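You operate a simulated robot arm through the tools that you are given. There is no shell and no other tool.

Carry out the task below with a simulated robot arm. There is one attempt and no reset: what you move stays moved.

JOB
Time line 2's fold unit by its hand wheel, then set the dial to 0.2 mm.
Fine: yellow mark at its pointer; pull knob out for the wheel and back in after; free the yellow lever for the dial and clamp it again.

Only the result counts: the job must be done as asked and must still hold three seconds after the hand-in. Knocking over, shifting, dropping, spilling or breaking anything else fails it. Flat cloth is picked up by pressing the open fingertips on it (5 to 10 N) and closing them slowly along it; thin cloth reads only 2 to 8 mm in the jaws.

ROBOT AND FRAMES
A 7-joint arm with a two-finger parallel gripper, fixed in place. Base frame: the origin is at the foot of the arm, x ahead of it, y to its left, z up. Units: m, rad, N and s.
Its first joint turns from -2.897 to 2.897 rad. Payload 4.4 kg.
Tool frame: the origin (TCP) lies between the finger pads and is the grasp point; the fingertips stand 0.023 m ahead of it; z points along the fingers, y is the line along which they close. The gripper opens to 0.094 m. The fingers are 0.038 m wide and 0.01 m thick; the gripper's body (0.054 by 0.096 m) begins 0.039 m behind the TCP.
Orientation is that of the tool frame in the base frame, as a unit quaternion [x, y, z, w]. With the fingers straight down and closing along the base's y, the tool's x points along the base's -x, its y along +y and its z along -z.

CONTROLS
- The arm moves only by the tool play_rows. Its argument "rows" is a list of rows, each an object of numbers (a shift or turn left out is 0, a gripper value left out holds the last): "x", "y", "z": the shift along the base's x, y, z in cm; "ax", "ay", "az": the turn, a rotation vector about the base's x, y, z in rad; "hand": the opening in per cent of the stroke, from 0 (shut) to 100 (fully open). In form: [{"x": .., "y": .., "z": .., "ax": .., "ay": .., "az": .., "hand": ..}, ...]. A call has 1 to 20 rows; each row is the pose to reach, as a shift and turn from the pose commanded when the call began. A row lasts 0.2 s, in which the tool goes at most 0.05 m and 0.15 rad; a call with a longer step from one row to the next is refused whole, and so is a gripper value outside its range. Where a pose cannot be reached the arm comes as near as it can. A force on the tool above 60 N (or 10 N above the force at the start of the call, whichever is more), or a blocked arm, ends the call early, and 0.2 s more pass. Each finger travels about 0.072 m/s and halts on what it meets, pressing with about 36 N; the grip force reading is that of the motor and also rises with nothing between the fingers. The clock runs only during rows and for 0.2 s after the last one: add rows that repeat a pose to give the fingers time. The reply holds the time, the measured pose of the TCP, the force on the tool along the base axes, the opening and the grip force, in the units named above and with some noise, with the torque about the TCP (base axes, N m) and any sound that the robot's microphone picked up.
- Cameras (640 x 400 px; columns grow to the right, rows downward): "scene" is fixed at [0.4065, -0.4966, 1.1968]; the picture's right is [0.20, -0.98, 0.00], its down [-0.45, -0.09, -0.89] and it looks along [0.87, 0.18, -0.46] (base axes); focal length 311 px, centre (320, 200). "wrist" rides on the gripper at [0.086, 0.016, -0.075] in the tool frame; the picture's right is [-0.18, 0.98, 0.00], its down [-0.58, -0.11, -0.81] and it looks along [-0.79, -0.15, 0.59] (tool axes); focal length 243 px, centre (320, 200). There is no depth. A picture from a camera that has moved, and an enlarged one, comes with that camera's place and axes in the base frame and with its lens. The place of the scene camera against the robot may be out by one fixed shift of up to 0.025 m in any direction.
- grab_frame(camera): a new picture of that camera. The clock stands still meanwhile.
- zoom(camera, box): a new picture of the part [left, top, right, bottom] of that camera's present view, enlarged. The clock stands still meanwhile.
- close_job(): hands the job in; it is judged then, once.

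Places have to be worked out from the pictures, the camera data and where the tool is seen. Open the gripper and draw the arm clear of the work before you hand the job in, unless the task says otherwise.

The tools are called after "Request:" by a JSON object that holds its "op" and its "data". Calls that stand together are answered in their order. play_rows: Moves the arm, as the interface text tells. Its arguments: {"type":"object","properties":{"rows":{"type":"array","items":{"type":"object","properties":{"x":{"type":"number"},"y":{"type":"number"},"z":{"type":"number"},"ax":{"type":"number"},"ay":{"type":"number"},"az":{"type":"number"},"hand":{"type":"number"}}}}},"required":["rows"]} The other tools are called the same way: grab_frame (camera) takes a picture; zoom (camera, box) takes an enlarged picture of a part of a camera's view; close_job () hands the job in.

At the start:

```text
t: 0.0
ee_pos: [0.7686, -0.0455, 1.0327]
tcp_rot: [0.0, 1.0, 0.0, 0.0]
ft_force: [-0.6, -1.5, 0.3]
moment: [-0.02, -0.03, 0.0]
opening: 0.0939
grip_force: 0.1
```

scene: 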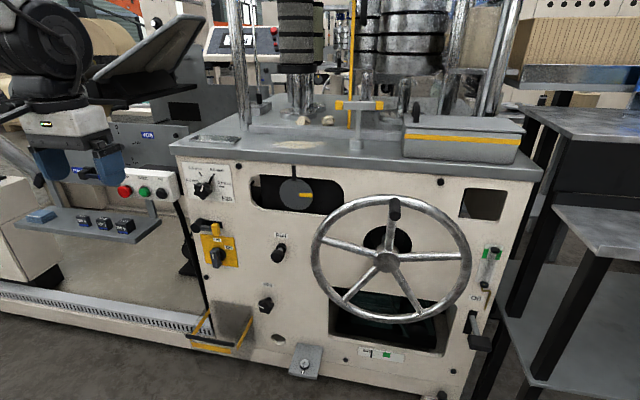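
wrist: 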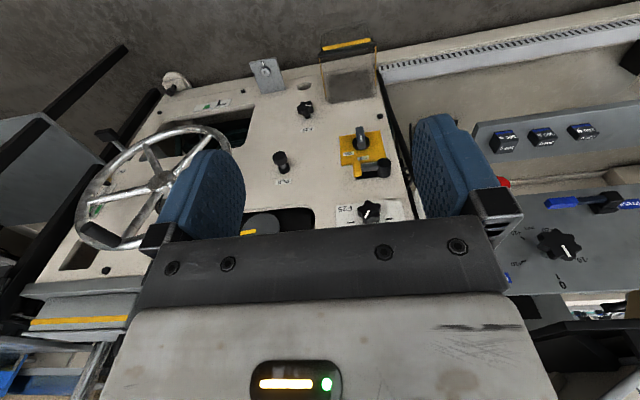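

I start by looking closer at the machine's front panel before moving anything.

Request:
{"op": "zoom", "data": {"camera": "scene", "box": [170, 130, 350, 242]}}

Request:
{"op": "zoom", "data": {"camera": "scene", "box": [300, 170, 520, 308]}}

Request:
{"op": "zoom", "data": {"camera": "scene", "box": [180, 230, 340, 380]}}

Request:
{"op": "zoom", "data": {"camera": "scene", "box": [0, 120, 200, 245]}}

Request:
{"op": "zoom", "data": {"camera": "scene", "box": [340, 230, 520, 390]}}

```text
3.56 times, centred on (260, 186) of scene
camera zoom: at [0.4065, -0.4966, 1.1968], right [0.2, -0.98, 0.0], down [-0.45, -0.09, -0.89], along [0.87, 0.18, -0.46], focal length 1106 px, centre (533, 250)
```

zoom: 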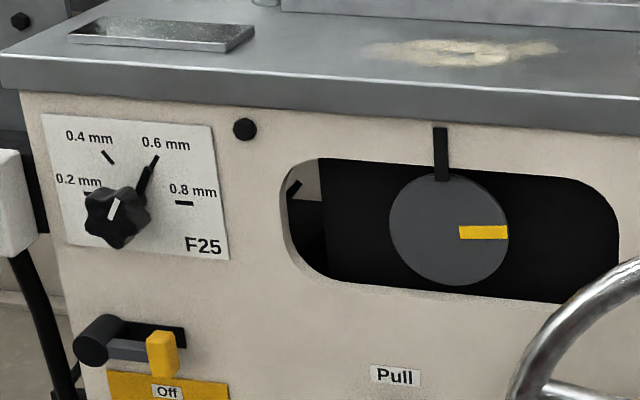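

```text
2.90 times, centred on (410, 239) of scene
camera zoom: at [0.4065, -0.4966, 1.1968], right [0.2, -0.98, 0.0], down [-0.45, -0.09, -0.89], along [0.87, 0.18, -0.46], focal length 901 px, centre (59, 87)
```

zoom: 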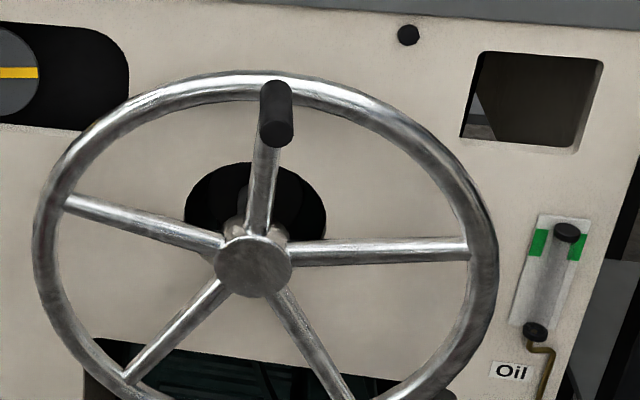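

```text
2.67 times, centred on (260, 305) of scene
camera zoom: at [0.4065, -0.4966, 1.1968], right [0.2, -0.98, 0.0], down [-0.45, -0.09, -0.89], along [0.87, 0.18, -0.46], focal length 829 px, centre (480, -80)
```

zoom: 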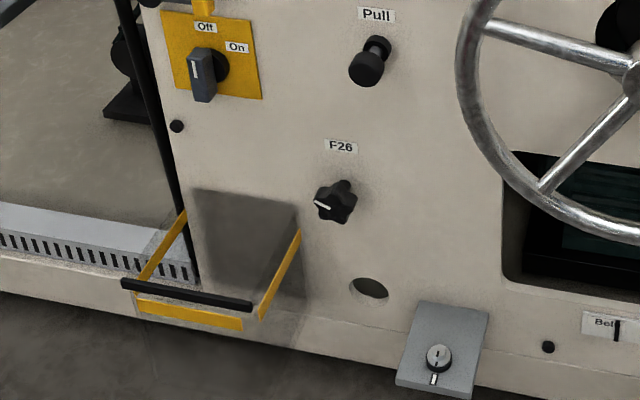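

```text
3.20 times, centred on (100, 182) of scene
camera zoom: at [0.4065, -0.4966, 1.1968], right [0.2, -0.98, 0.0], down [-0.45, -0.09, -0.89], along [0.87, 0.18, -0.46], focal length 995 px, centre (1024, 256)
```

zoom: 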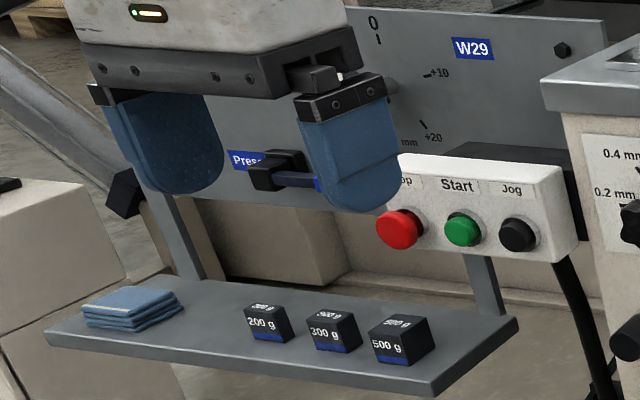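

```text
2.50 times, centred on (430, 310) of scene
camera zoom: at [0.4065, -0.4966, 1.1968], right [0.2, -0.98, 0.0], down [-0.45, -0.09, -0.89], along [0.87, 0.18, -0.46], focal length 777 px, centre (45, -75)
```

zoom: 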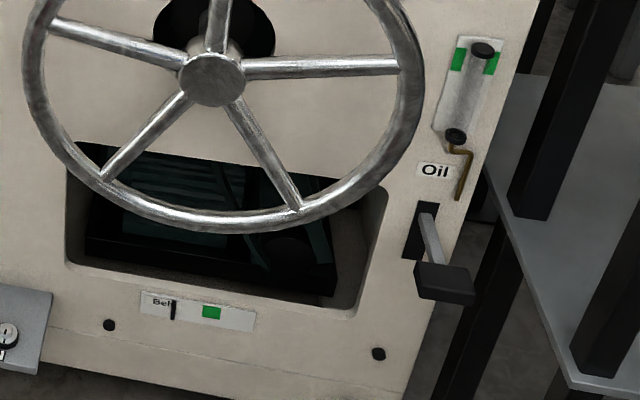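

The F25 dial triangulates to about (1.128, -0.007, 0.815) and the wheel hub to about (1.09, -0.54, 0.673). I'll zoom the wrist picture to locate the pull knob, lever and dial more precisely.

Request:
{"op": "zoom", "data": {"camera": "wrist", "box": [240, 100, 420, 240]}}

Request:
{"op": "zoom", "data": {"camera": "wrist", "box": [60, 100, 260, 260]}}

Request:
{"op": "zoom", "data": {"camera": "scene", "box": [185, 205, 295, 275]}}

Request:
{"op": "zoom", "data": {"camera": "scene", "box": [180, 150, 250, 210]}}

Request:
{"op": "zoom", "data": {"camera": "scene", "box": [180, 0, 520, 170]}}

```text
2.86 times, centred on (330, 170) of wrist
camera zoom: at [0.6817, -0.0297, 1.1071], right [0.18, 0.98, 0.0], down [0.58, -0.11, 0.81], along [0.79, -0.15, -0.59], focal length 693 px, centre (291, 286)
```

zoom: 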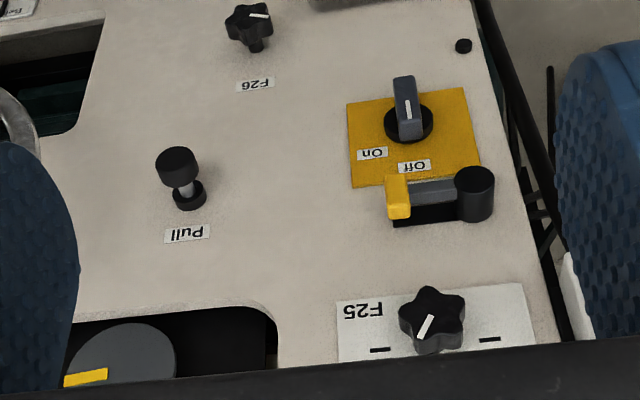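

```text
2.50 times, centred on (160, 180) of wrist
camera zoom: at [0.6817, -0.0297, 1.1071], right [0.18, 0.98, 0.0], down [0.58, -0.11, 0.81], along [0.79, -0.15, -0.59], focal length 606 px, centre (720, 250)
```

zoom: 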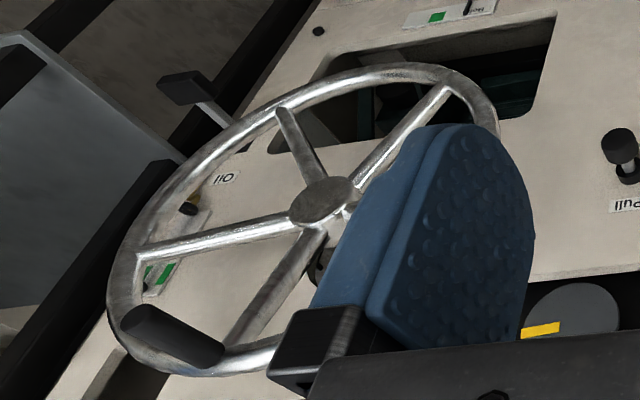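

```text
5.71 times, centred on (240, 240) of scene
camera zoom: at [0.4065, -0.4966, 1.1968], right [0.2, -0.98, 0.0], down [-0.45, -0.09, -0.89], along [0.87, 0.18, -0.46], focal length 1777 px, centre (777, -29)
```

zoom: 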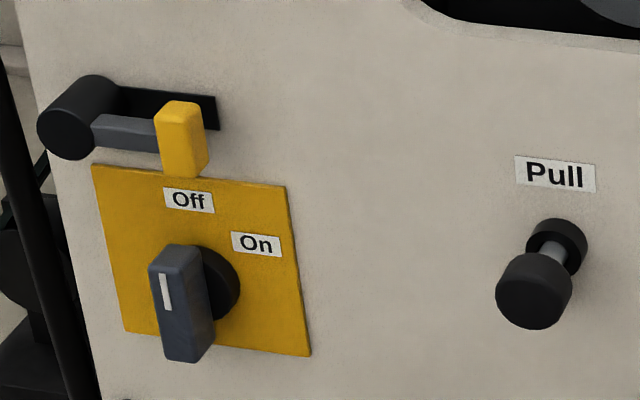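

```text
6.67 times, centred on (215, 180) of scene
camera zoom: at [0.4065, -0.4966, 1.1968], right [0.2, -0.98, 0.0], down [-0.45, -0.09, -0.89], along [0.87, 0.18, -0.46], focal length 2073 px, centre (1020, 333)
```

zoom: 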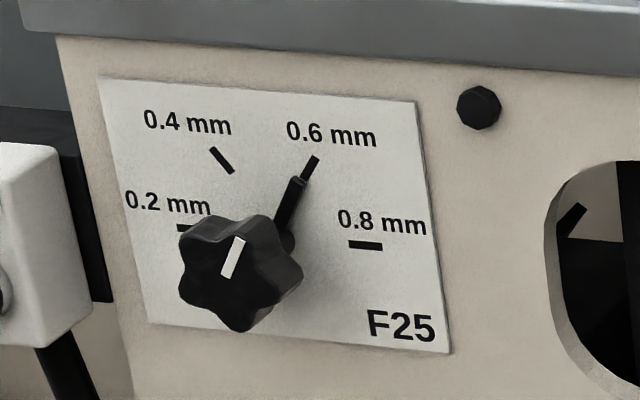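

```text
1.88 times, centred on (350, 85) of scene
camera zoom: at [0.4065, -0.4966, 1.1968], right [0.2, -0.98, 0.0], down [-0.45, -0.09, -0.89], along [0.87, 0.18, -0.46], focal length 585 px, centre (264, 416)
```

zoom: 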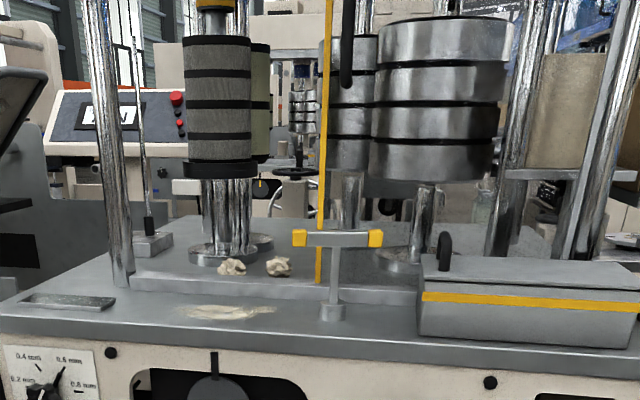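

The pull knob's face is at about (1.112, -0.220, 0.625), the crank peg's tip at about (0.997, -0.537, 0.872), and the panel faces -x. I'll pitch the tool forward to point at the panel, well clear of it, to test reach and get a better view.

Request:
{"op": "play_rows", "data": {"rows": [{"ay": -0.14, "z": -2}, {"ay": -0.28, "z": -4}, {"ay": -0.42, "z": -6}, {"ay": -0.56, "z": -8}, {"ay": -0.7, "z": -10}, {"ay": -0.84, "z": -12}, {"ay": -0.98, "z": -14}, {"ay": -1.12, "z": -16}, {"ay": -1.26, "z": -18}, {"ay": -1.4, "z": -20}, {"ay": -1.5, "z": -22}, {"ay": -1.571, "z": -22}, {"ay": -1.571, "z": -22}]}}

Request:
{"op": "grab_frame", "data": {"camera": "scene"}}

Request:
{"op": "grab_frame", "data": {"camera": "wrist"}}

```text
t: 2.8
ee_pos: [0.7637, -0.0922, 0.8149]
tcp_rot: [-0.03, 0.708, 0.01, 0.705]
ft_force: [0.4, 0.4, -0.5]
moment: [0.0, -0.02, 0.01]
opening: 0.0941
grip_force: 0.0
out of reach, approached as far as the arm can: row 7, 8, 9, 10, 11, 12, 13
```

```text
taken
```

scene: 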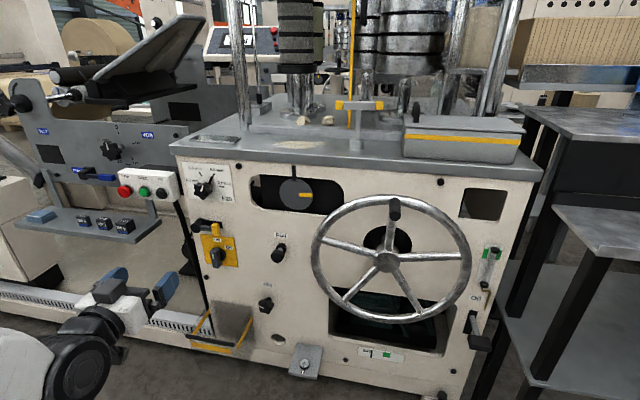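

```text
taken
camera wrist: at [0.6875, -0.0821, 0.729], right [-0.05, 0.99, 0.16], down [-0.8, -0.14, 0.59], along [0.6, -0.09, 0.79], focal length 243 px, centre (320, 200)
```

wrist: 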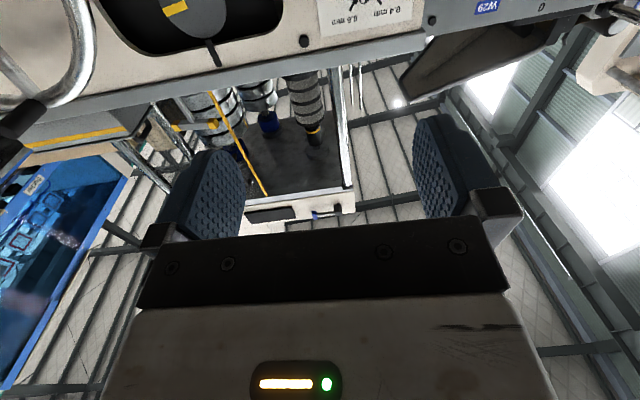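

The tool points forward, but the arm reports it is near a limit there. I'll test rolling the tool to see which roll direction sits within the arm's range.

Request:
{"op": "play_rows", "data": {"rows": [{"ax": 0.15}, {"ax": 0.3}, {"ax": 0.45}, {"ax": 0.6}, {"ax": 0.75}, {"ax": 0.75}]}}

```text
t: 4.2
ee_pos: [0.7632, -0.0951, 0.8159]
tcp_rot: [0.228, 0.657, 0.274, 0.664]
ft_force: [-0.6, -0.6, -0.1]
moment: [-0.02, -0.03, 0.04]
opening: 0.0939
grip_force: 0.1
out of reach, approached as far as the arm can: row 5
```

Roll +0.75 worked. Now I test the other direction the same way.

Request:
{"op": "play_rows", "data": {"rows": [{"ax": -0.15}, {"ax": -0.3}, {"ax": -0.45}, {"ax": -0.6}, {"ax": -0.75}, {"ax": -0.9}, {"ax": -1.05}, {"ax": -1.2}, {"ax": -1.35}, {"ax": -1.5}, {"ax": -1.65}, {"ax": -1.8}, {"ax": -1.95}, {"ax": -2.1}, {"ax": -2.25}, {"ax": -2.25}]}}

Request:
{"op": "grab_frame", "data": {"camera": "wrist"}}

Request:
{"op": "grab_frame", "data": {"camera": "scene"}}

```text
t: 7.6
ee_pos: [0.7961, -0.1031, 1.0849]
tcp_rot: [-0.543, 0.629, -0.362, 0.422]
ft_force: [0.0, 0.2, -0.6]
moment: [-0.01, -0.01, 0.0]
opening: 0.0941
grip_force: 0.1
out of reach, approached as far as the arm can: row 6, 7, 8, 9, 10, 11, 12, 13, 14, 15, 16
```

```text
taken
camera wrist: at [0.7158, -0.1856, 1.0866], right [-0.36, 0.33, -0.87], down [-0.67, 0.56, 0.49], along [0.64, 0.76, 0.02], focal length 243 px, centre (320, 200)
```

wrist: 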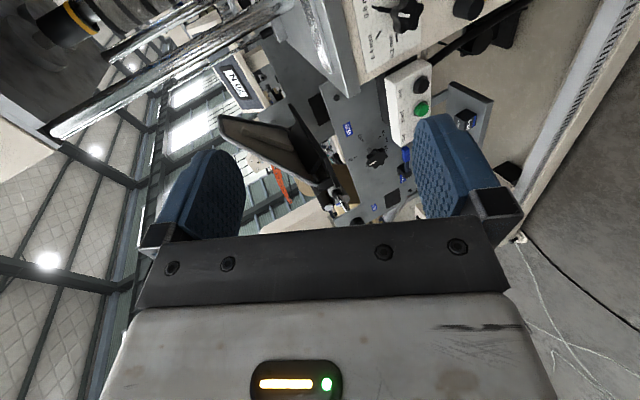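

```text
taken
```

scene: 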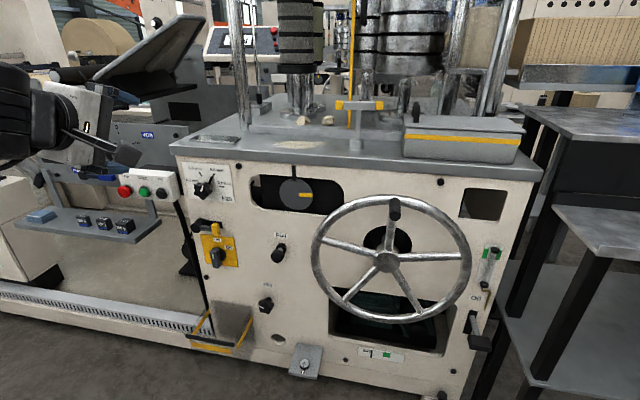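

Negative roll is limited (roll ≈ 0 is the end of joint 7's range), so I need positive rolls, ideally around +π with the camera on top. I first undo the roll about the tool axis while staying well away from the machine.

Request:
{"op": "play_rows", "data": {"rows": [{"ax": 0.129, "az": -0.053, "x": -1}, {"ax": 0.259, "az": -0.107, "x": -2, "z": -1}, {"ax": 0.388, "az": -0.16, "x": -3, "z": -2}, {"ax": 0.517, "az": -0.213, "x": -4, "z": -3}, {"ax": 0.647, "az": -0.267, "x": -5, "z": -4}, {"ax": 0.776, "az": -0.32, "x": -6, "z": -5}, {"ax": 0.906, "az": -0.373, "x": -7, "z": -6}, {"ax": 1.035, "az": -0.427, "x": -8, "z": -7}, {"ax": 1.164, "az": -0.48, "x": -9, "z": -8}, {"ax": 1.294, "az": -0.533, "x": -10, "z": -9}, {"ax": 1.423, "az": -0.587, "x": -10, "z": -10}, {"ax": 1.552, "az": -0.64, "x": -10, "z": -11}, {"ax": 1.682, "az": -0.694, "x": -10, "z": -12}, {"ax": 1.811, "az": -0.747, "x": -10, "z": -13}, {"ax": 1.811, "az": -0.747, "x": -10, "z": -13}]}}

```text
t: 10.8
ee_pos: [0.692, -0.0967, 0.9517]
tcp_rot: [0.221, 0.799, 0.148, 0.539]
ft_force: [0.6, 0.5, -0.1]
moment: [0.0, -0.01, 0.01]
opening: 0.0941
grip_force: 0.0
```

The arm is following again, at roll of about 0.54. I roll on to about π so the camera rides on top.

Request:
{"op": "play_rows", "data": {"rows": [{"ax": 0.134, "az": -0.054}, {"ax": 0.268, "az": -0.108, "y": -1, "z": -1}, {"ax": 0.402, "az": -0.162, "y": -2, "z": -2}, {"ax": 0.536, "az": -0.216, "y": -3, "z": -3}, {"ax": 0.67, "az": -0.27, "y": -4, "z": -4}, {"ax": 0.803, "az": -0.324, "y": -5, "z": -5}, {"ax": 0.937, "az": -0.378, "y": -6, "z": -6}, {"ax": 1.071, "az": -0.432, "y": -7, "z": -7}, {"ax": 1.205, "az": -0.486, "y": -8, "z": -8}, {"ax": 1.339, "az": -0.54, "y": -9, "z": -9}, {"ax": 1.473, "az": -0.594, "y": -10, "z": -10}, {"ax": 1.607, "az": -0.648, "y": -11, "z": -11}, {"ax": 1.741, "az": -0.702, "y": -12, "z": -12}, {"ax": 1.874, "az": -0.756, "y": -12, "z": -13}, {"ax": 2.008, "az": -0.81, "y": -12, "z": -14}, {"ax": 2.142, "az": -0.864, "y": -12, "z": -15}, {"ax": 2.276, "az": -0.918, "y": -12, "z": -16}, {"ax": 2.41, "az": -0.972, "y": -12, "z": -17}, {"ax": 2.41, "az": -0.972, "y": -12, "z": -18}]}}

```text
t: 14.8
ee_pos: [0.6932, -0.2164, 0.7714]
tcp_rot: [0.829, 0.003, 0.56, 0.0]
ft_force: [0.5, 0.4, -0.3]
moment: [0.02, -0.04, -0.02]
opening: 0.0942
grip_force: 0.2
```

Roll π is reached cleanly. Now I pitch the tool level and look.

Request:
{"op": "play_rows", "data": {"rows": [{"ay": -0.13, "z": -4}, {"ay": -0.26, "z": -8}, {"ay": -0.383, "z": -12}, {"ay": -0.383, "z": -14.5}, {"ay": -0.383, "z": -14.5}]}}

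Request:
{"op": "grab_frame", "data": {"camera": "wrist"}}

Request:
{"op": "grab_frame", "data": {"camera": "scene"}}

```text
t: 16.0
ee_pos: [0.6927, -0.2175, 0.627]
tcp_rot: [0.706, 0.004, 0.708, 0.001]
ft_force: [0.0, -0.4, 0.0]
moment: [0.01, 0.0, 0.0]
opening: 0.0939
grip_force: 0.0
```

```text
taken
camera wrist: at [0.6172, -0.2334, 0.7131], right [0.0, -0.98, -0.18], down [-0.81, 0.1, -0.58], along [0.59, 0.15, -0.79], focal length 243 px, centre (320, 200)
```

wrist: 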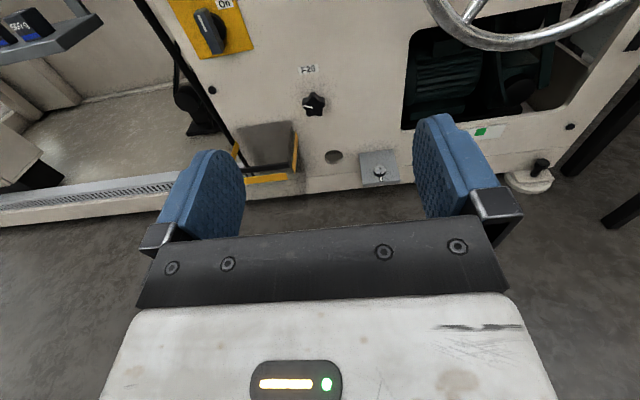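

```text
taken
```

scene: 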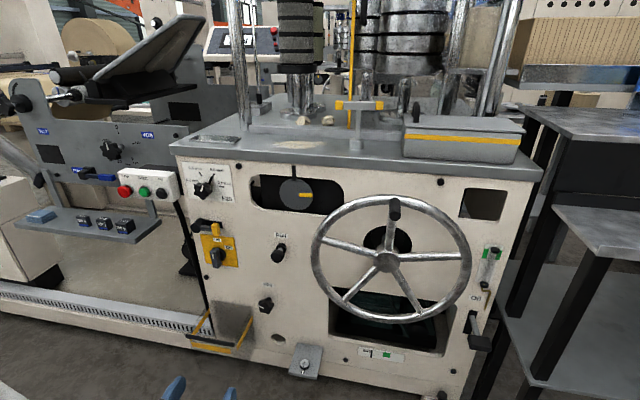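

Tool is level with a clean pose at (0.693, -0.2175, 0.627). I advance toward the pull knob, stopping short, to check alignment.

Request:
{"op": "play_rows", "data": {"rows": [{"x": 4}, {"x": 8}, {"x": 12}, {"x": 16}, {"x": 20}, {"x": 24}, {"x": 28}, {"x": 32, "y": -0.2}, {"x": 34, "y": -0.2}, {"x": 34, "y": -0.2}]}}

Request:
{"op": "grab_frame", "data": {"camera": "wrist"}}

Request:
{"op": "grab_frame", "data": {"camera": "scene"}}

```text
t: 18.2
ee_pos: [1.0326, -0.219, 0.6271]
tcp_rot: [0.707, 0.003, 0.708, 0.001]
ft_force: [0.3, 1.0, 0.0]
moment: [-0.03, -0.01, -0.03]
opening: 0.094
grip_force: 0.1
```

```text
taken
camera wrist: at [0.9576, -0.2364, 0.7142], right [0.0, -0.98, -0.18], down [-0.81, 0.1, -0.58], along [0.59, 0.15, -0.79], focal length 243 px, centre (320, 200)
```

wrist: 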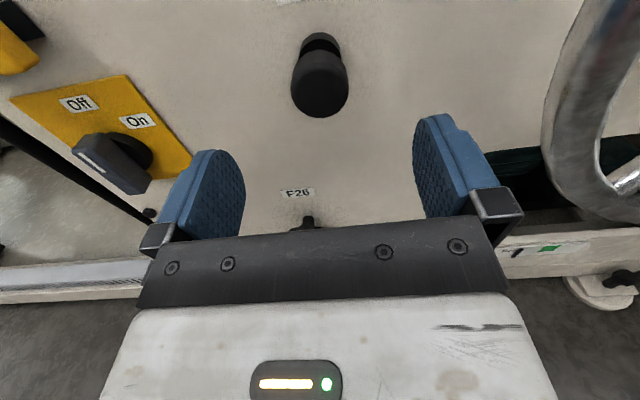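

```text
taken
```

scene: 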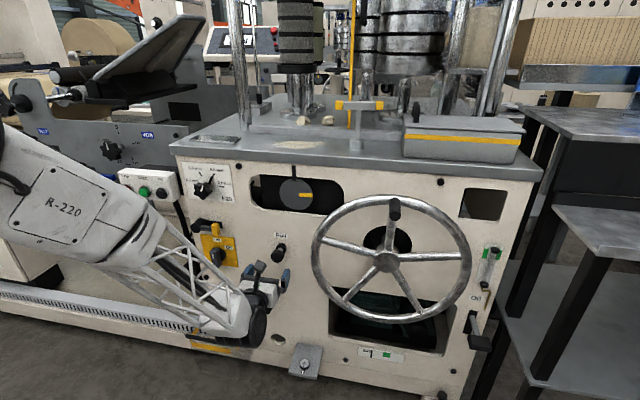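

The knob sits centred between the fingers at about (1.112, -0.220, 0.630). I advance so the pads cover its head and close.

Request:
{"op": "play_rows", "data": {"rows": [{"x": 3, "z": 0.2}, {"x": 6, "z": 0.3}, {"x": 8, "z": 0.3}, {"x": 9, "z": 0.3}, {"x": 9, "z": 0.3}]}}

Request:
{"op": "zoom", "data": {"camera": "wrist", "box": [160, 0, 520, 240]}}

Request:
{"op": "zoom", "data": {"camera": "scene", "box": [220, 220, 340, 310]}}

```text
t: 19.4
ee_pos: [1.1226, -0.2188, 0.6308]
tcp_rot: [0.707, 0.004, 0.708, 0.0]
ft_force: [0.5, -0.4, -0.5]
moment: [0.04, -0.01, 0.0]
opening: 0.0941
grip_force: 0.0
```

```text
1.67 times, centred on (340, 120) of wrist
camera zoom: at [1.0474, -0.2354, 0.7167], right [0.0, -0.98, -0.18], down [-0.81, 0.1, -0.58], along [0.59, 0.15, -0.79], focal length 404 px, centre (287, 333)
```

zoom: 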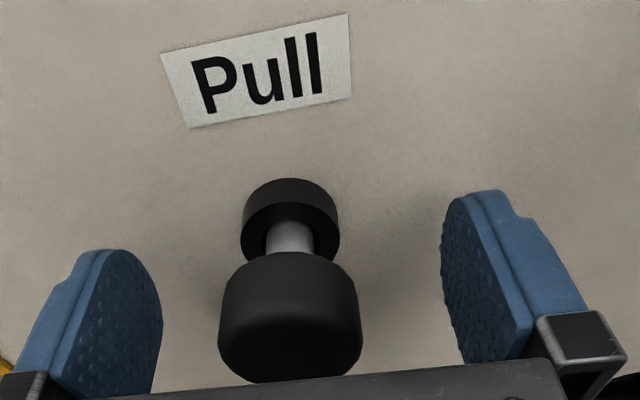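

```text
4.44 times, centred on (280, 265) of scene
camera zoom: at [0.4065, -0.4966, 1.1968], right [0.2, -0.98, 0.0], down [-0.45, -0.09, -0.89], along [0.87, 0.18, -0.46], focal length 1382 px, centre (498, -89)
```

zoom: 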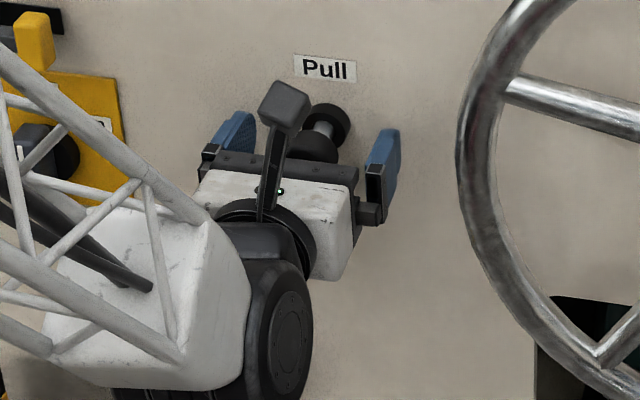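

The fingers straddle the knob head. I close on it and feel the grip before pulling.

Request:
{"op": "play_rows", "data": {"rows": [{"hand": 40}, {"hand": 10}, {"hand": 10}, {"hand": 10}, {"hand": 10}]}}

```text
t: 20.6
ee_pos: [1.1216, -0.2201, 0.6298]
tcp_rot: [0.707, 0.003, 0.708, 0.001]
ft_force: [0.7, -19.2, -2.0]
moment: [-0.01, 0.07, 0.0]
opening: 0.0373
grip_force: 44.7
```

Gripped at 37 mm, with a sideways load from a ~1 mm offset. I shift slightly and pull straight out in small steps.

Request:
{"op": "play_rows", "data": {"rows": [{"y": -0.15}, {"y": -0.15, "x": -0.3}, {"y": -0.15, "x": -0.6}, {"y": -0.15, "x": -0.9}, {"y": -0.15, "x": -1.2}]}}

Request:
{"op": "zoom", "data": {"camera": "wrist", "box": [160, 0, 520, 240]}}

```text
t: 21.8
ee_pos: [1.1104, -0.2203, 0.6304]
tcp_rot: [0.707, 0.004, 0.708, 0.0]
ft_force: [3.2, -1.9, 0.8]
moment: [0.08, 0.05, 0.06]
opening: 0.0374
grip_force: 45.7
```

```text
1.67 times, centred on (340, 120) of wrist
camera zoom: at [1.0354, -0.2364, 0.7168], right [0.0, -0.98, -0.18], down [-0.81, 0.1, -0.58], along [0.59, 0.15, -0.79], focal length 404 px, centre (287, 333)
```

zoom: 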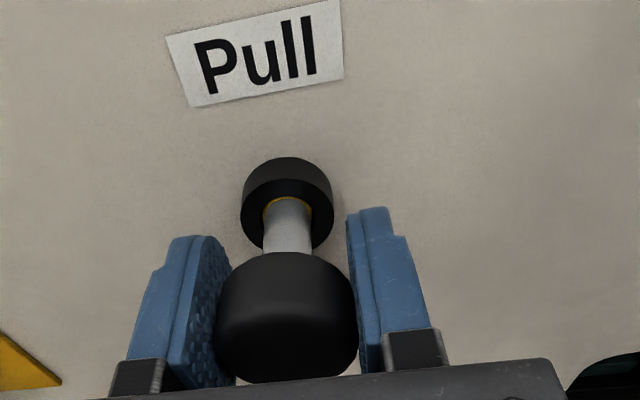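

The knob is sliding out and a yellow ring is appearing on its shaft. I keep pulling until it stops.

Request:
{"op": "play_rows", "data": {"rows": [{"x": -0.3}, {"x": -0.6}, {"x": -0.9}, {"x": -1.2}, {"x": -1.5}, {"x": -1.8}]}}

Request:
{"op": "zoom", "data": {"camera": "wrist", "box": [160, 0, 520, 240]}}

```text
t: 23.2
ee_pos: [1.0927, -0.2201, 0.6296]
tcp_rot: [0.706, 0.005, 0.708, 0.001]
ft_force: [2.3, 4.8, 3.0]
moment: [0.07, -0.66, -0.03]
opening: 0.0374
grip_force: 45.0
```

```text
1.67 times, centred on (340, 120) of wrist
camera zoom: at [1.0176, -0.2364, 0.7167], right [0.0, -0.98, -0.18], down [-0.81, 0.1, -0.58], along [0.59, 0.15, -0.79], focal length 404 px, centre (287, 333)
```

zoom: 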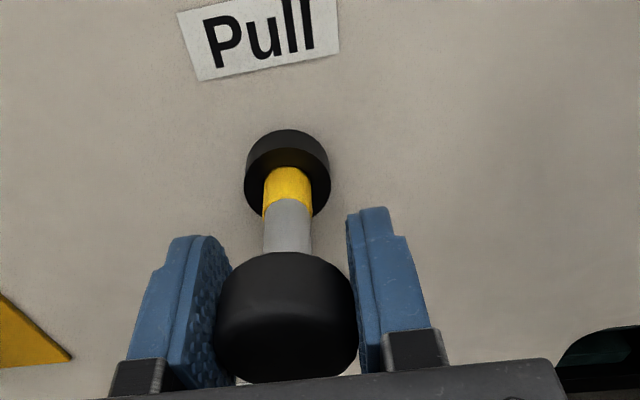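

A yellow band now shows on the shaft and there is still little resistance, so I continue gently to find the end stop.

Request:
{"op": "play_rows", "data": {"rows": [{"x": -0.3}, {"x": -0.6}, {"x": -0.9}, {"x": -1.2}]}}

Request:
{"op": "zoom", "data": {"camera": "wrist", "box": [160, 0, 520, 240]}}

```text
t: 24.2
ee_pos: [1.08, -0.2206, 0.6302]
tcp_rot: [0.706, 0.004, 0.708, 0.0]
ft_force: [24.1, 7.8, 6.4]
moment: [0.05, -0.35, 0.07]
opening: 0.0374
grip_force: 45.3
```

```text
1.67 times, centred on (340, 120) of wrist
camera zoom: at [1.0056, -0.2365, 0.7176], right [0.01, -0.98, -0.18], down [-0.8, 0.1, -0.58], along [0.59, 0.15, -0.79], focal length 404 px, centre (287, 333)
```

zoom: 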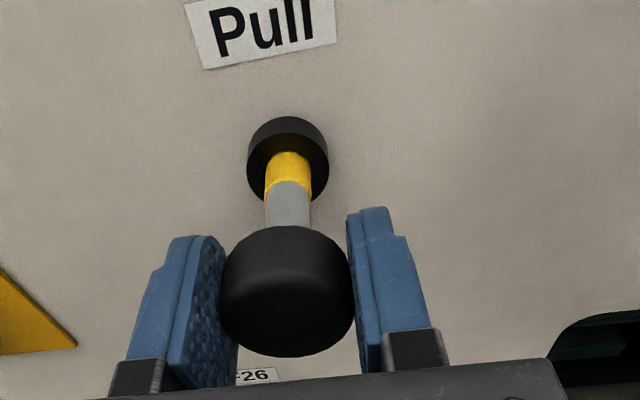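

The force rose to 24 N and the pads slipped on the head, so the knob is at its outer stop. I release and back away, then check it stays out.

Request:
{"op": "play_rows", "data": {"rows": [{"hand": 30, "x": 0.3}, {"hand": 70, "x": 0.3}, {"hand": 100, "x": 0.3}, {"hand": 100, "x": 0.3}, {"hand": 100, "x": -2}, {"x": -5}, {"x": -8}, {"x": -11}, {"x": -14}]}}

Request:
{"op": "zoom", "data": {"camera": "wrist", "box": [160, 0, 520, 240]}}

Request:
{"op": "zoom", "data": {"camera": "scene", "box": [200, 220, 320, 300]}}

```text
t: 26.2
ee_pos: [0.9407, -0.2211, 0.6317]
tcp_rot: [0.706, 0.004, 0.708, 0.001]
ft_force: [-0.2, 0.6, -0.2]
moment: [0.04, 0.0, 0.01]
opening: 0.0941
grip_force: 0.0
```

```text
1.67 times, centred on (340, 120) of wrist
camera zoom: at [0.8652, -0.2377, 0.7173], right [0.0, -0.98, -0.18], down [-0.81, 0.1, -0.58], along [0.59, 0.15, -0.79], focal length 404 px, centre (287, 333)
```

zoom: 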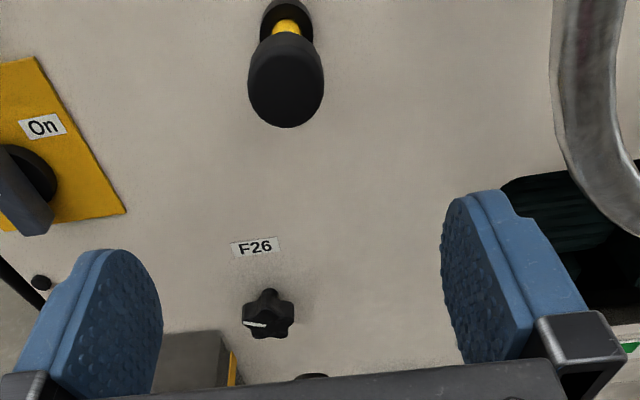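

```text
5.00 times, centred on (260, 260) of scene
camera zoom: at [0.4065, -0.4966, 1.1968], right [0.2, -0.98, 0.0], down [-0.45, -0.09, -0.89], along [0.87, 0.18, -0.46], focal length 1554 px, centre (620, -100)
```

zoom: 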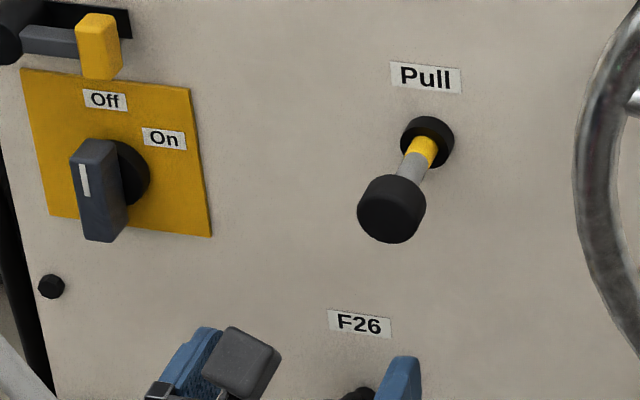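

The knob stays out with its yellow band showing. Next I move in front of the wheel's crank peg (about (1.0, -0.537, 0.872)), staying clear in x.

Request:
{"op": "play_rows", "data": {"rows": [{"x": -3}, {"x": -6}, {"x": -7, "y": -3, "z": 2.5}, {"x": -7, "y": -6, "z": 5}, {"x": -7, "y": -9, "z": 7.5}, {"x": -7, "y": -12, "z": 10}, {"x": -7, "y": -15, "z": 12}, {"x": -7, "y": -18, "z": 14}, {"x": -7, "y": -21, "z": 16}, {"x": -7, "y": -24, "z": 18}, {"x": -7, "y": -27, "z": 20}, {"x": -7, "y": -30, "z": 22}, {"x": -7, "y": -31.6, "z": 24}, {"x": -7, "y": -31.6, "z": 24}]}}

Request:
{"op": "grab_frame", "data": {"camera": "wrist"}}

Request:
{"op": "grab_frame", "data": {"camera": "scene"}}

```text
t: 29.2
ee_pos: [0.8703, -0.537, 0.8695]
tcp_rot: [0.706, 0.003, 0.708, 0.002]
ft_force: [0.4, 0.7, 0.1]
moment: [-0.02, 0.02, 0.01]
opening: 0.094
grip_force: 0.0
```

```text
taken
camera wrist: at [0.7953, -0.5533, 0.9567], right [0.0, -0.98, -0.18], down [-0.81, 0.1, -0.58], along [0.59, 0.15, -0.79], focal length 243 px, centre (320, 200)
```

wrist: 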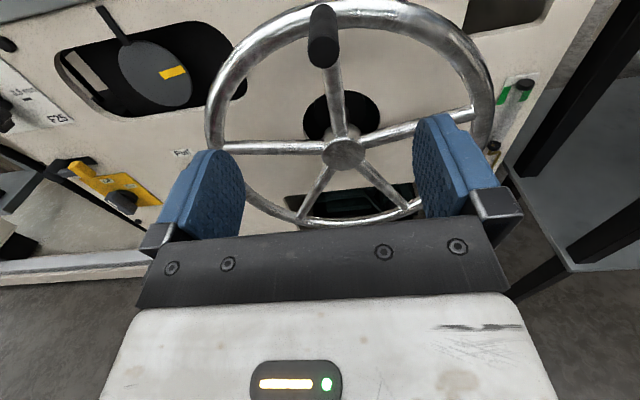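

```text
taken
```

scene: 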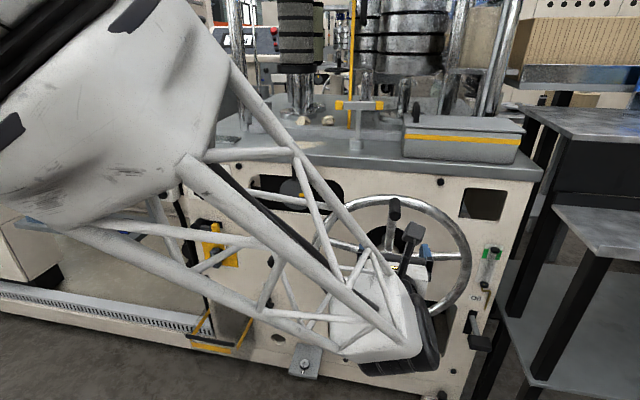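

Peg tip at about (0.997, -0.539, 0.874), hub centre at about (1.088, -0.540, 0.681), so the crank radius is about 0.193 m; the yellow disc is visible from here too. I advance to take hold of the peg.

Request:
{"op": "play_rows", "data": {"rows": [{"x": 4, "z": 0.4, "y": -0.2}, {"x": 8, "z": 0.4, "y": -0.2}, {"x": 11, "z": 0.4, "y": -0.2}, {"x": 13, "z": 0.4, "y": -0.2}, {"x": 15, "z": 0.4, "y": -0.2}, {"x": 15, "z": 0.4, "y": -0.2}]}}

Request:
{"op": "grab_frame", "data": {"camera": "wrist"}}

Request:
{"op": "zoom", "data": {"camera": "scene", "box": [330, 170, 480, 270]}}

```text
t: 30.6
ee_pos: [1.0206, -0.5374, 0.8741]
tcp_rot: [0.706, 0.004, 0.708, 0.0]
ft_force: [-0.4, -0.8, -1.0]
moment: [0.01, -0.01, 0.0]
opening: 0.094
grip_force: 0.0
```

```text
taken
camera wrist: at [0.9456, -0.5546, 0.961], right [0.0, -0.98, -0.18], down [-0.81, 0.1, -0.58], along [0.59, 0.15, -0.79], focal length 243 px, centre (320, 200)
```

wrist: 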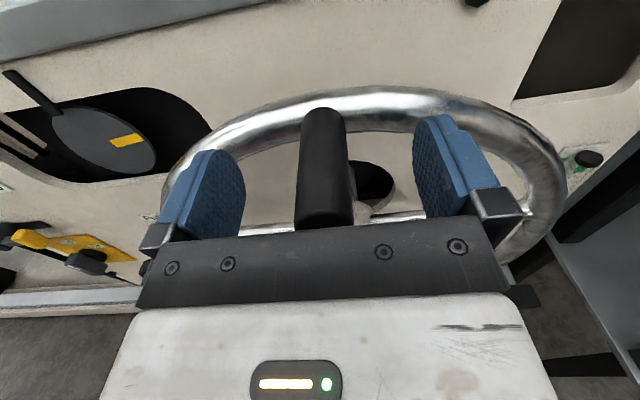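

```text
4.00 times, centred on (405, 220) of scene
camera zoom: at [0.4065, -0.4966, 1.1968], right [0.2, -0.98, 0.0], down [-0.45, -0.09, -0.89], along [0.87, 0.18, -0.46], focal length 1244 px, centre (-20, 120)
```

zoom: 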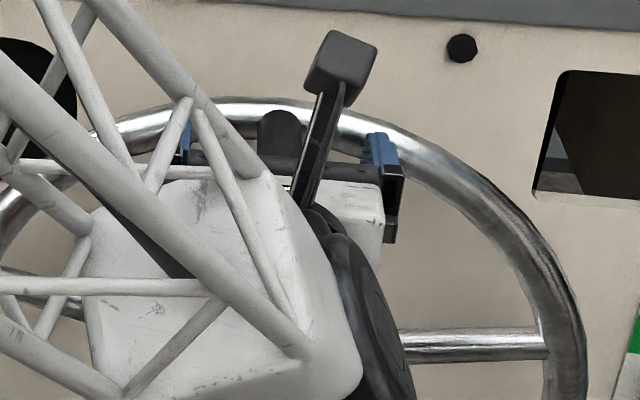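

The peg stands between the pads, nearly centred. I close on it.

Request:
{"op": "play_rows", "data": {"rows": [{"hand": 50}, {"hand": 20}, {"hand": 5}, {"hand": 5}, {"hand": 5}, {"hand": 5}]}}

Request:
{"op": "grab_frame", "data": {"camera": "wrist"}}

```text
t: 32.0
ee_pos: [1.0207, -0.538, 0.8737]
tcp_rot: [0.706, 0.004, 0.708, 0.001]
ft_force: [1.1, -5.1, 0.5]
moment: [-0.18, -0.14, -1.56]
opening: 0.0251
grip_force: 44.9
```

```text
taken
camera wrist: at [0.9452, -0.5548, 0.9611], right [0.0, -0.98, -0.18], down [-0.81, 0.1, -0.58], along [0.59, 0.15, -0.79], focal length 243 px, centre (320, 200)
```

wrist: 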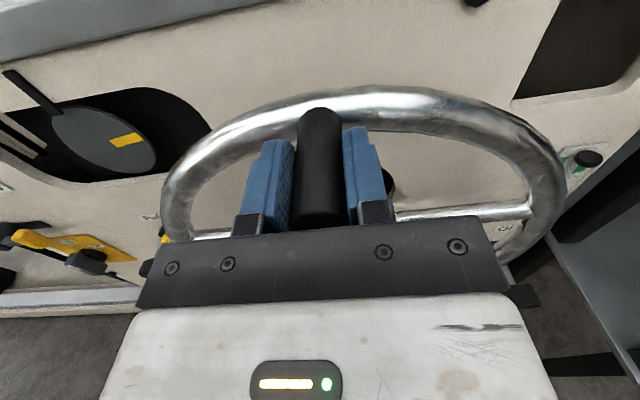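

Peg gripped at 25 mm. I turn the wheel a small test amount counter-clockwise (peg toward +y), rolling the hand with it, to learn how the disc responds.

Request:
{"op": "play_rows", "data": {"rows": [{"y": 1.157, "z": -0.035, "ax": -0.06}, {"y": 2.31, "z": -0.139, "ax": -0.12}, {"y": 3.455, "z": -0.312, "ax": -0.18}, {"y": 4.588, "z": -0.553, "ax": -0.24}, {"y": 5.7, "z": -0.862, "ax": -0.3}, {"y": 5.7, "z": -0.862, "ax": -0.3}]}}

Request:
{"op": "grab_frame", "data": {"camera": "wrist"}}

Request:
{"op": "zoom", "data": {"camera": "scene", "box": [230, 150, 400, 260]}}

```text
t: 33.4
ee_pos: [1.0203, -0.4808, 0.8647]
tcp_rot: [0.698, 0.111, 0.699, 0.105]
ft_force: [0.4, -1.5, 5.1]
moment: [-0.21, -1.48, -1.37]
opening: 0.025
grip_force: 45.2
```

```text
taken
camera wrist: at [0.9452, -0.471, 0.9527], right [0.0, -0.99, 0.12], down [-0.81, -0.08, -0.59], along [0.59, -0.09, -0.8], focal length 243 px, centre (320, 200)
```

wrist: 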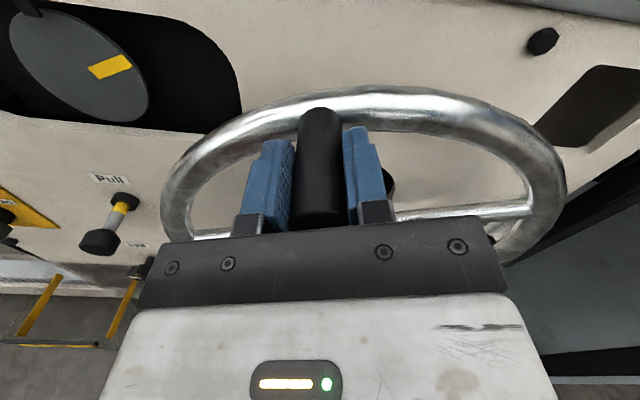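

```text
3.64 times, centred on (315, 205) of scene
camera zoom: at [0.4065, -0.4966, 1.1968], right [0.2, -0.98, 0.0], down [-0.45, -0.09, -0.89], along [0.87, 0.18, -0.46], focal length 1131 px, centre (338, 182)
```

zoom: 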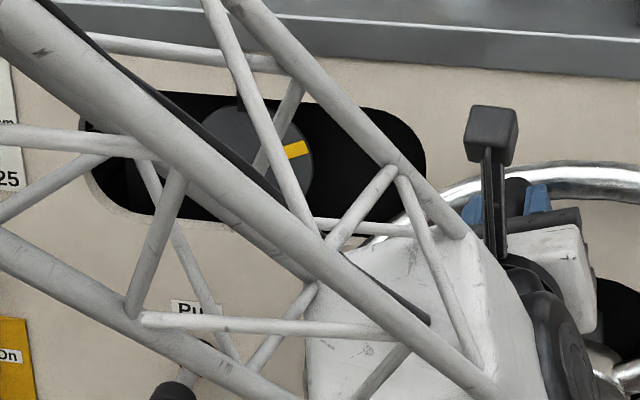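

The disc follows the wheel 1:1 in the same direction: mark is now about 20° above horizontal, with the pointer at 12 o'clock. I continue the arc to about 1.3 rad in total and then check.

Request:
{"op": "play_rows", "data": {"rows": [{"y": 1.455, "z": -0.514, "ax": -0.08}, {"y": 2.864, "z": -1.143, "ax": -0.16}, {"y": 4.219, "z": -1.884, "ax": -0.24}, {"y": 5.51, "z": -2.729, "ax": -0.32}, {"y": 6.73, "z": -3.677, "ax": -0.4}, {"y": 7.87, "z": -4.717, "ax": -0.48}, {"y": 8.922, "z": -5.846, "ax": -0.56}, {"y": 9.883, "z": -7.054, "ax": -0.64}, {"y": 10.742, "z": -8.336, "ax": -0.72}, {"y": 11.497, "z": -9.683, "ax": -0.8}, {"y": 12.142, "z": -11.086, "ax": -0.88}, {"y": 12.672, "z": -12.535, "ax": -0.96}, {"y": 12.894, "z": -13.275, "ax": -1.0}, {"y": 12.894, "z": -13.275, "ax": -1.0}]}}

Request:
{"op": "grab_frame", "data": {"camera": "wrist"}}

Request:
{"op": "grab_frame", "data": {"camera": "scene"}}

Request:
{"op": "zoom", "data": {"camera": "scene", "box": [250, 155, 350, 225]}}

```text
t: 36.4
ee_pos: [1.0213, -0.3527, 0.7334]
tcp_rot: [0.562, 0.431, 0.561, 0.429]
ft_force: [-3.1, -2.5, -0.9]
moment: [-0.22, -1.36, -1.25]
opening: 0.025
grip_force: 44.9
```

```text
taken
camera wrist: at [0.9456, -0.2735, 0.7711], right [0.0, -0.43, 0.9], down [-0.81, -0.54, -0.25], along [0.59, -0.72, -0.35], focal length 243 px, centre (320, 200)
```

wrist: 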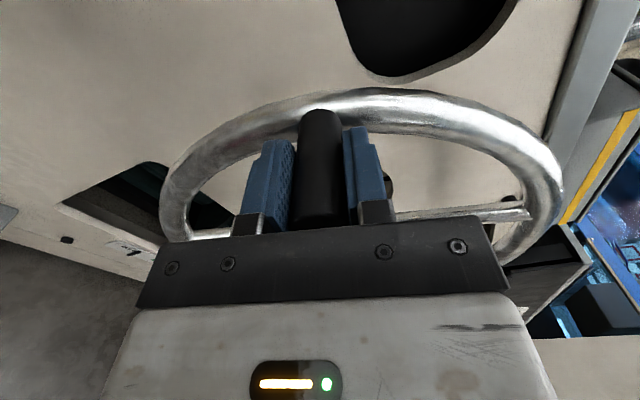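

```text
taken
```

scene: 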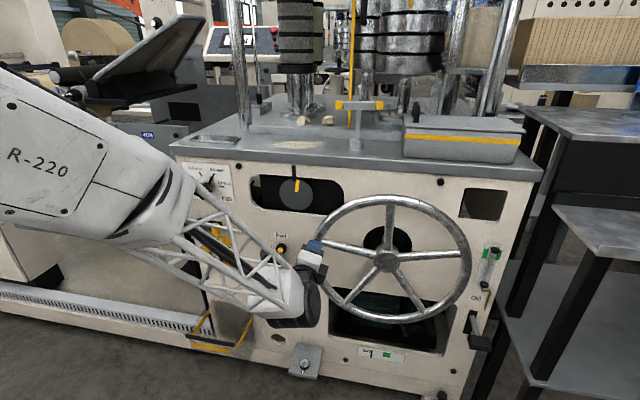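

```text
5.71 times, centred on (300, 190) of scene
camera zoom: at [0.4065, -0.4966, 1.1968], right [0.2, -0.98, 0.0], down [-0.45, -0.09, -0.89], along [0.87, 0.18, -0.46], focal length 1777 px, centre (434, 257)
```

zoom: 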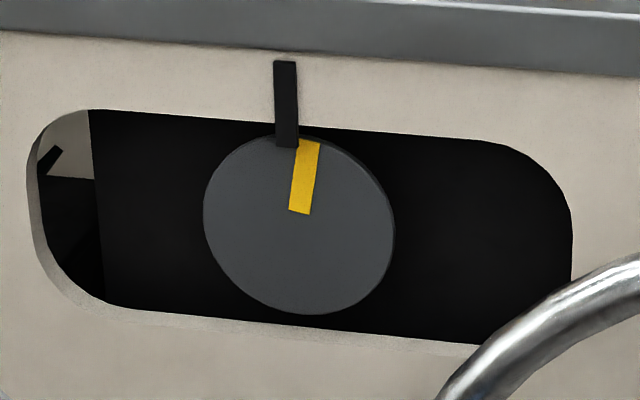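

The mark is now about 10–11° short of vertical under the pointer. I turn about 0.14 rad further and re-check.

Request:
{"op": "play_rows", "data": {"rows": [{"y": 0.276, "z": -1.125, "ax": -0.06}, {"y": 0.484, "z": -2.264, "ax": -0.12}, {"y": 0.538, "z": -2.646, "ax": -0.14}, {"y": 0.538, "z": -2.646, "ax": -0.14}]}}

Request:
{"op": "zoom", "data": {"camera": "scene", "box": [265, 155, 329, 219]}}

```text
t: 37.4
ee_pos: [1.021, -0.3481, 0.7054]
tcp_rot: [0.53, 0.47, 0.53, 0.466]
ft_force: [5.7, 3.6, 2.4]
moment: [-0.3, -1.72, 0.9]
opening: 0.0249
grip_force: 44.8
```

```text
6.25 times, centred on (297, 187) of scene
camera zoom: at [0.4065, -0.4966, 1.1968], right [0.2, -0.98, 0.0], down [-0.45, -0.09, -0.89], along [0.87, 0.18, -0.46], focal length 1943 px, centre (464, 281)
```

zoom: 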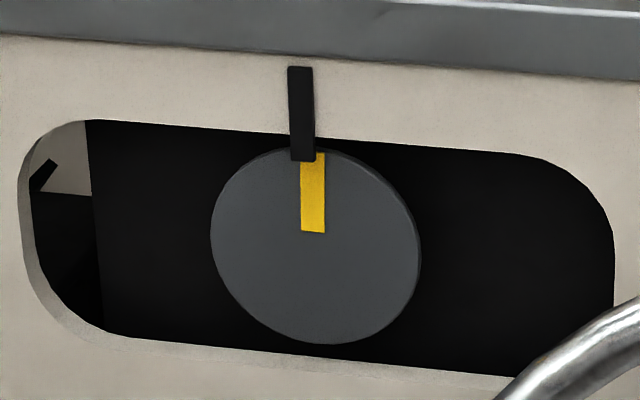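

Nearly there: the mark looks 0–2° short. I zoom tighter to measure.

Request:
{"op": "zoom", "data": {"camera": "scene", "box": [278, 162, 318, 187]}}

```text
16.00 times, centred on (298, 174) of scene
camera zoom: at [0.4065, -0.4966, 1.1968], right [0.2, -0.98, 0.0], down [-0.45, -0.09, -0.89], along [0.87, 0.18, -0.46], focal length 4974 px, centre (672, 608)
```

zoom: 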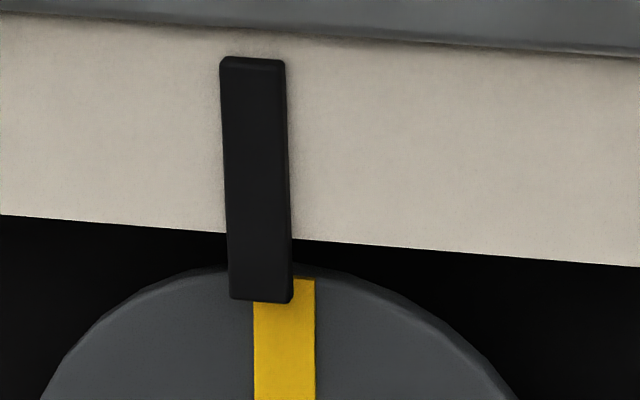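

Pointer tilt is 2.2° in the picture and the mark's 1.1°, so about 0.02 rad more is needed.

Request:
{"op": "play_rows", "data": {"rows": [{"y": 0.025, "z": -0.2, "ax": -0.01}, {"y": 0.048, "z": -0.382, "ax": -0.02}, {"y": 0.048, "z": -0.382, "ax": -0.02}]}}

Request:
{"op": "zoom", "data": {"camera": "scene", "box": [278, 165, 318, 190]}}

```text
t: 38.2
ee_pos: [1.0204, -0.3461, 0.7022]
tcp_rot: [0.526, 0.475, 0.525, 0.471]
ft_force: [5.8, 16.0, 4.8]
moment: [-0.17, -1.71, 0.34]
opening: 0.025
grip_force: 45.2
```

```text
16.00 times, centred on (298, 178) of scene
camera zoom: at [0.4065, -0.4966, 1.1968], right [0.2, -0.98, 0.0], down [-0.45, -0.09, -0.89], along [0.87, 0.18, -0.46], focal length 4974 px, centre (672, 560)
```

zoom: 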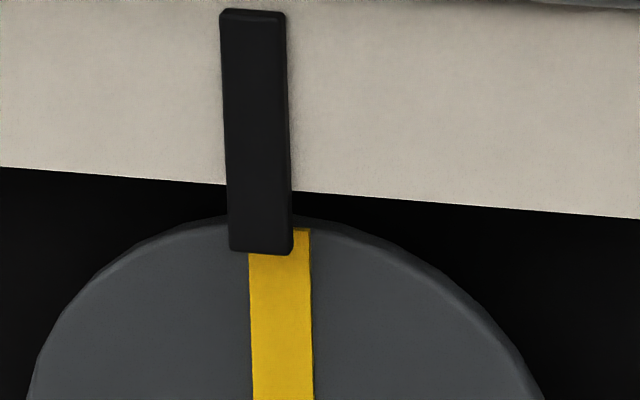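

The mark is now parallel to and under the pointer (both ~2.2° in picture). I relieve the side load, open the hand and back straight off, then verify it holds.

Request:
{"op": "play_rows", "data": {"rows": [{"y": 0.12}, {"y": 0.12, "hand": 15}, {"y": 0.12, "hand": 35}, {"y": 0.12, "hand": 60}, {"y": 0.12, "hand": 90}, {"y": 0.12, "hand": 90}, {"y": 0.12, "x": -2}, {"y": 0.12, "x": -5}, {"y": 0.12, "x": -9}, {"y": 0.12, "x": -13}, {"y": 0.12, "x": -17}, {"y": 0.12, "x": -17}]}}

Request:
{"op": "zoom", "data": {"camera": "scene", "box": [278, 165, 318, 190]}}

Request:
{"op": "grab_frame", "data": {"camera": "scene"}}

```text
t: 40.8
ee_pos: [0.8499, -0.3433, 0.7028]
tcp_rot: [0.527, 0.475, 0.525, 0.472]
ft_force: [-0.5, -0.1, 0.3]
moment: [-0.01, -0.02, -0.01]
opening: 0.0847
grip_force: 0.0
```

```text
16.00 times, centred on (298, 178) of scene
camera zoom: at [0.4065, -0.4966, 1.1968], right [0.2, -0.98, 0.0], down [-0.45, -0.09, -0.89], along [0.87, 0.18, -0.46], focal length 4974 px, centre (672, 560)
```

zoom: 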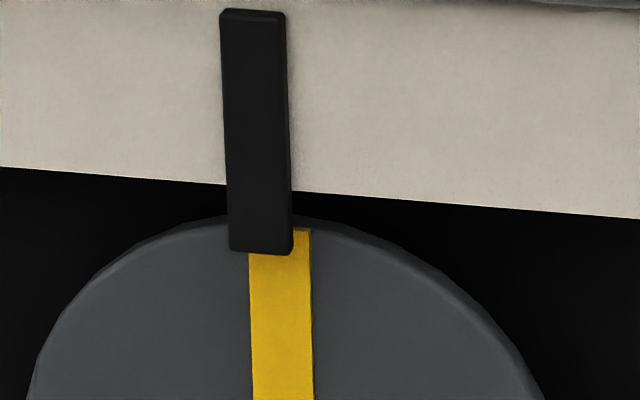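

```text
taken
```

scene: 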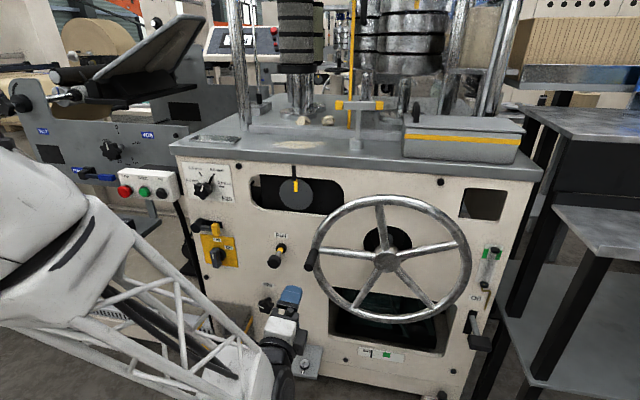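

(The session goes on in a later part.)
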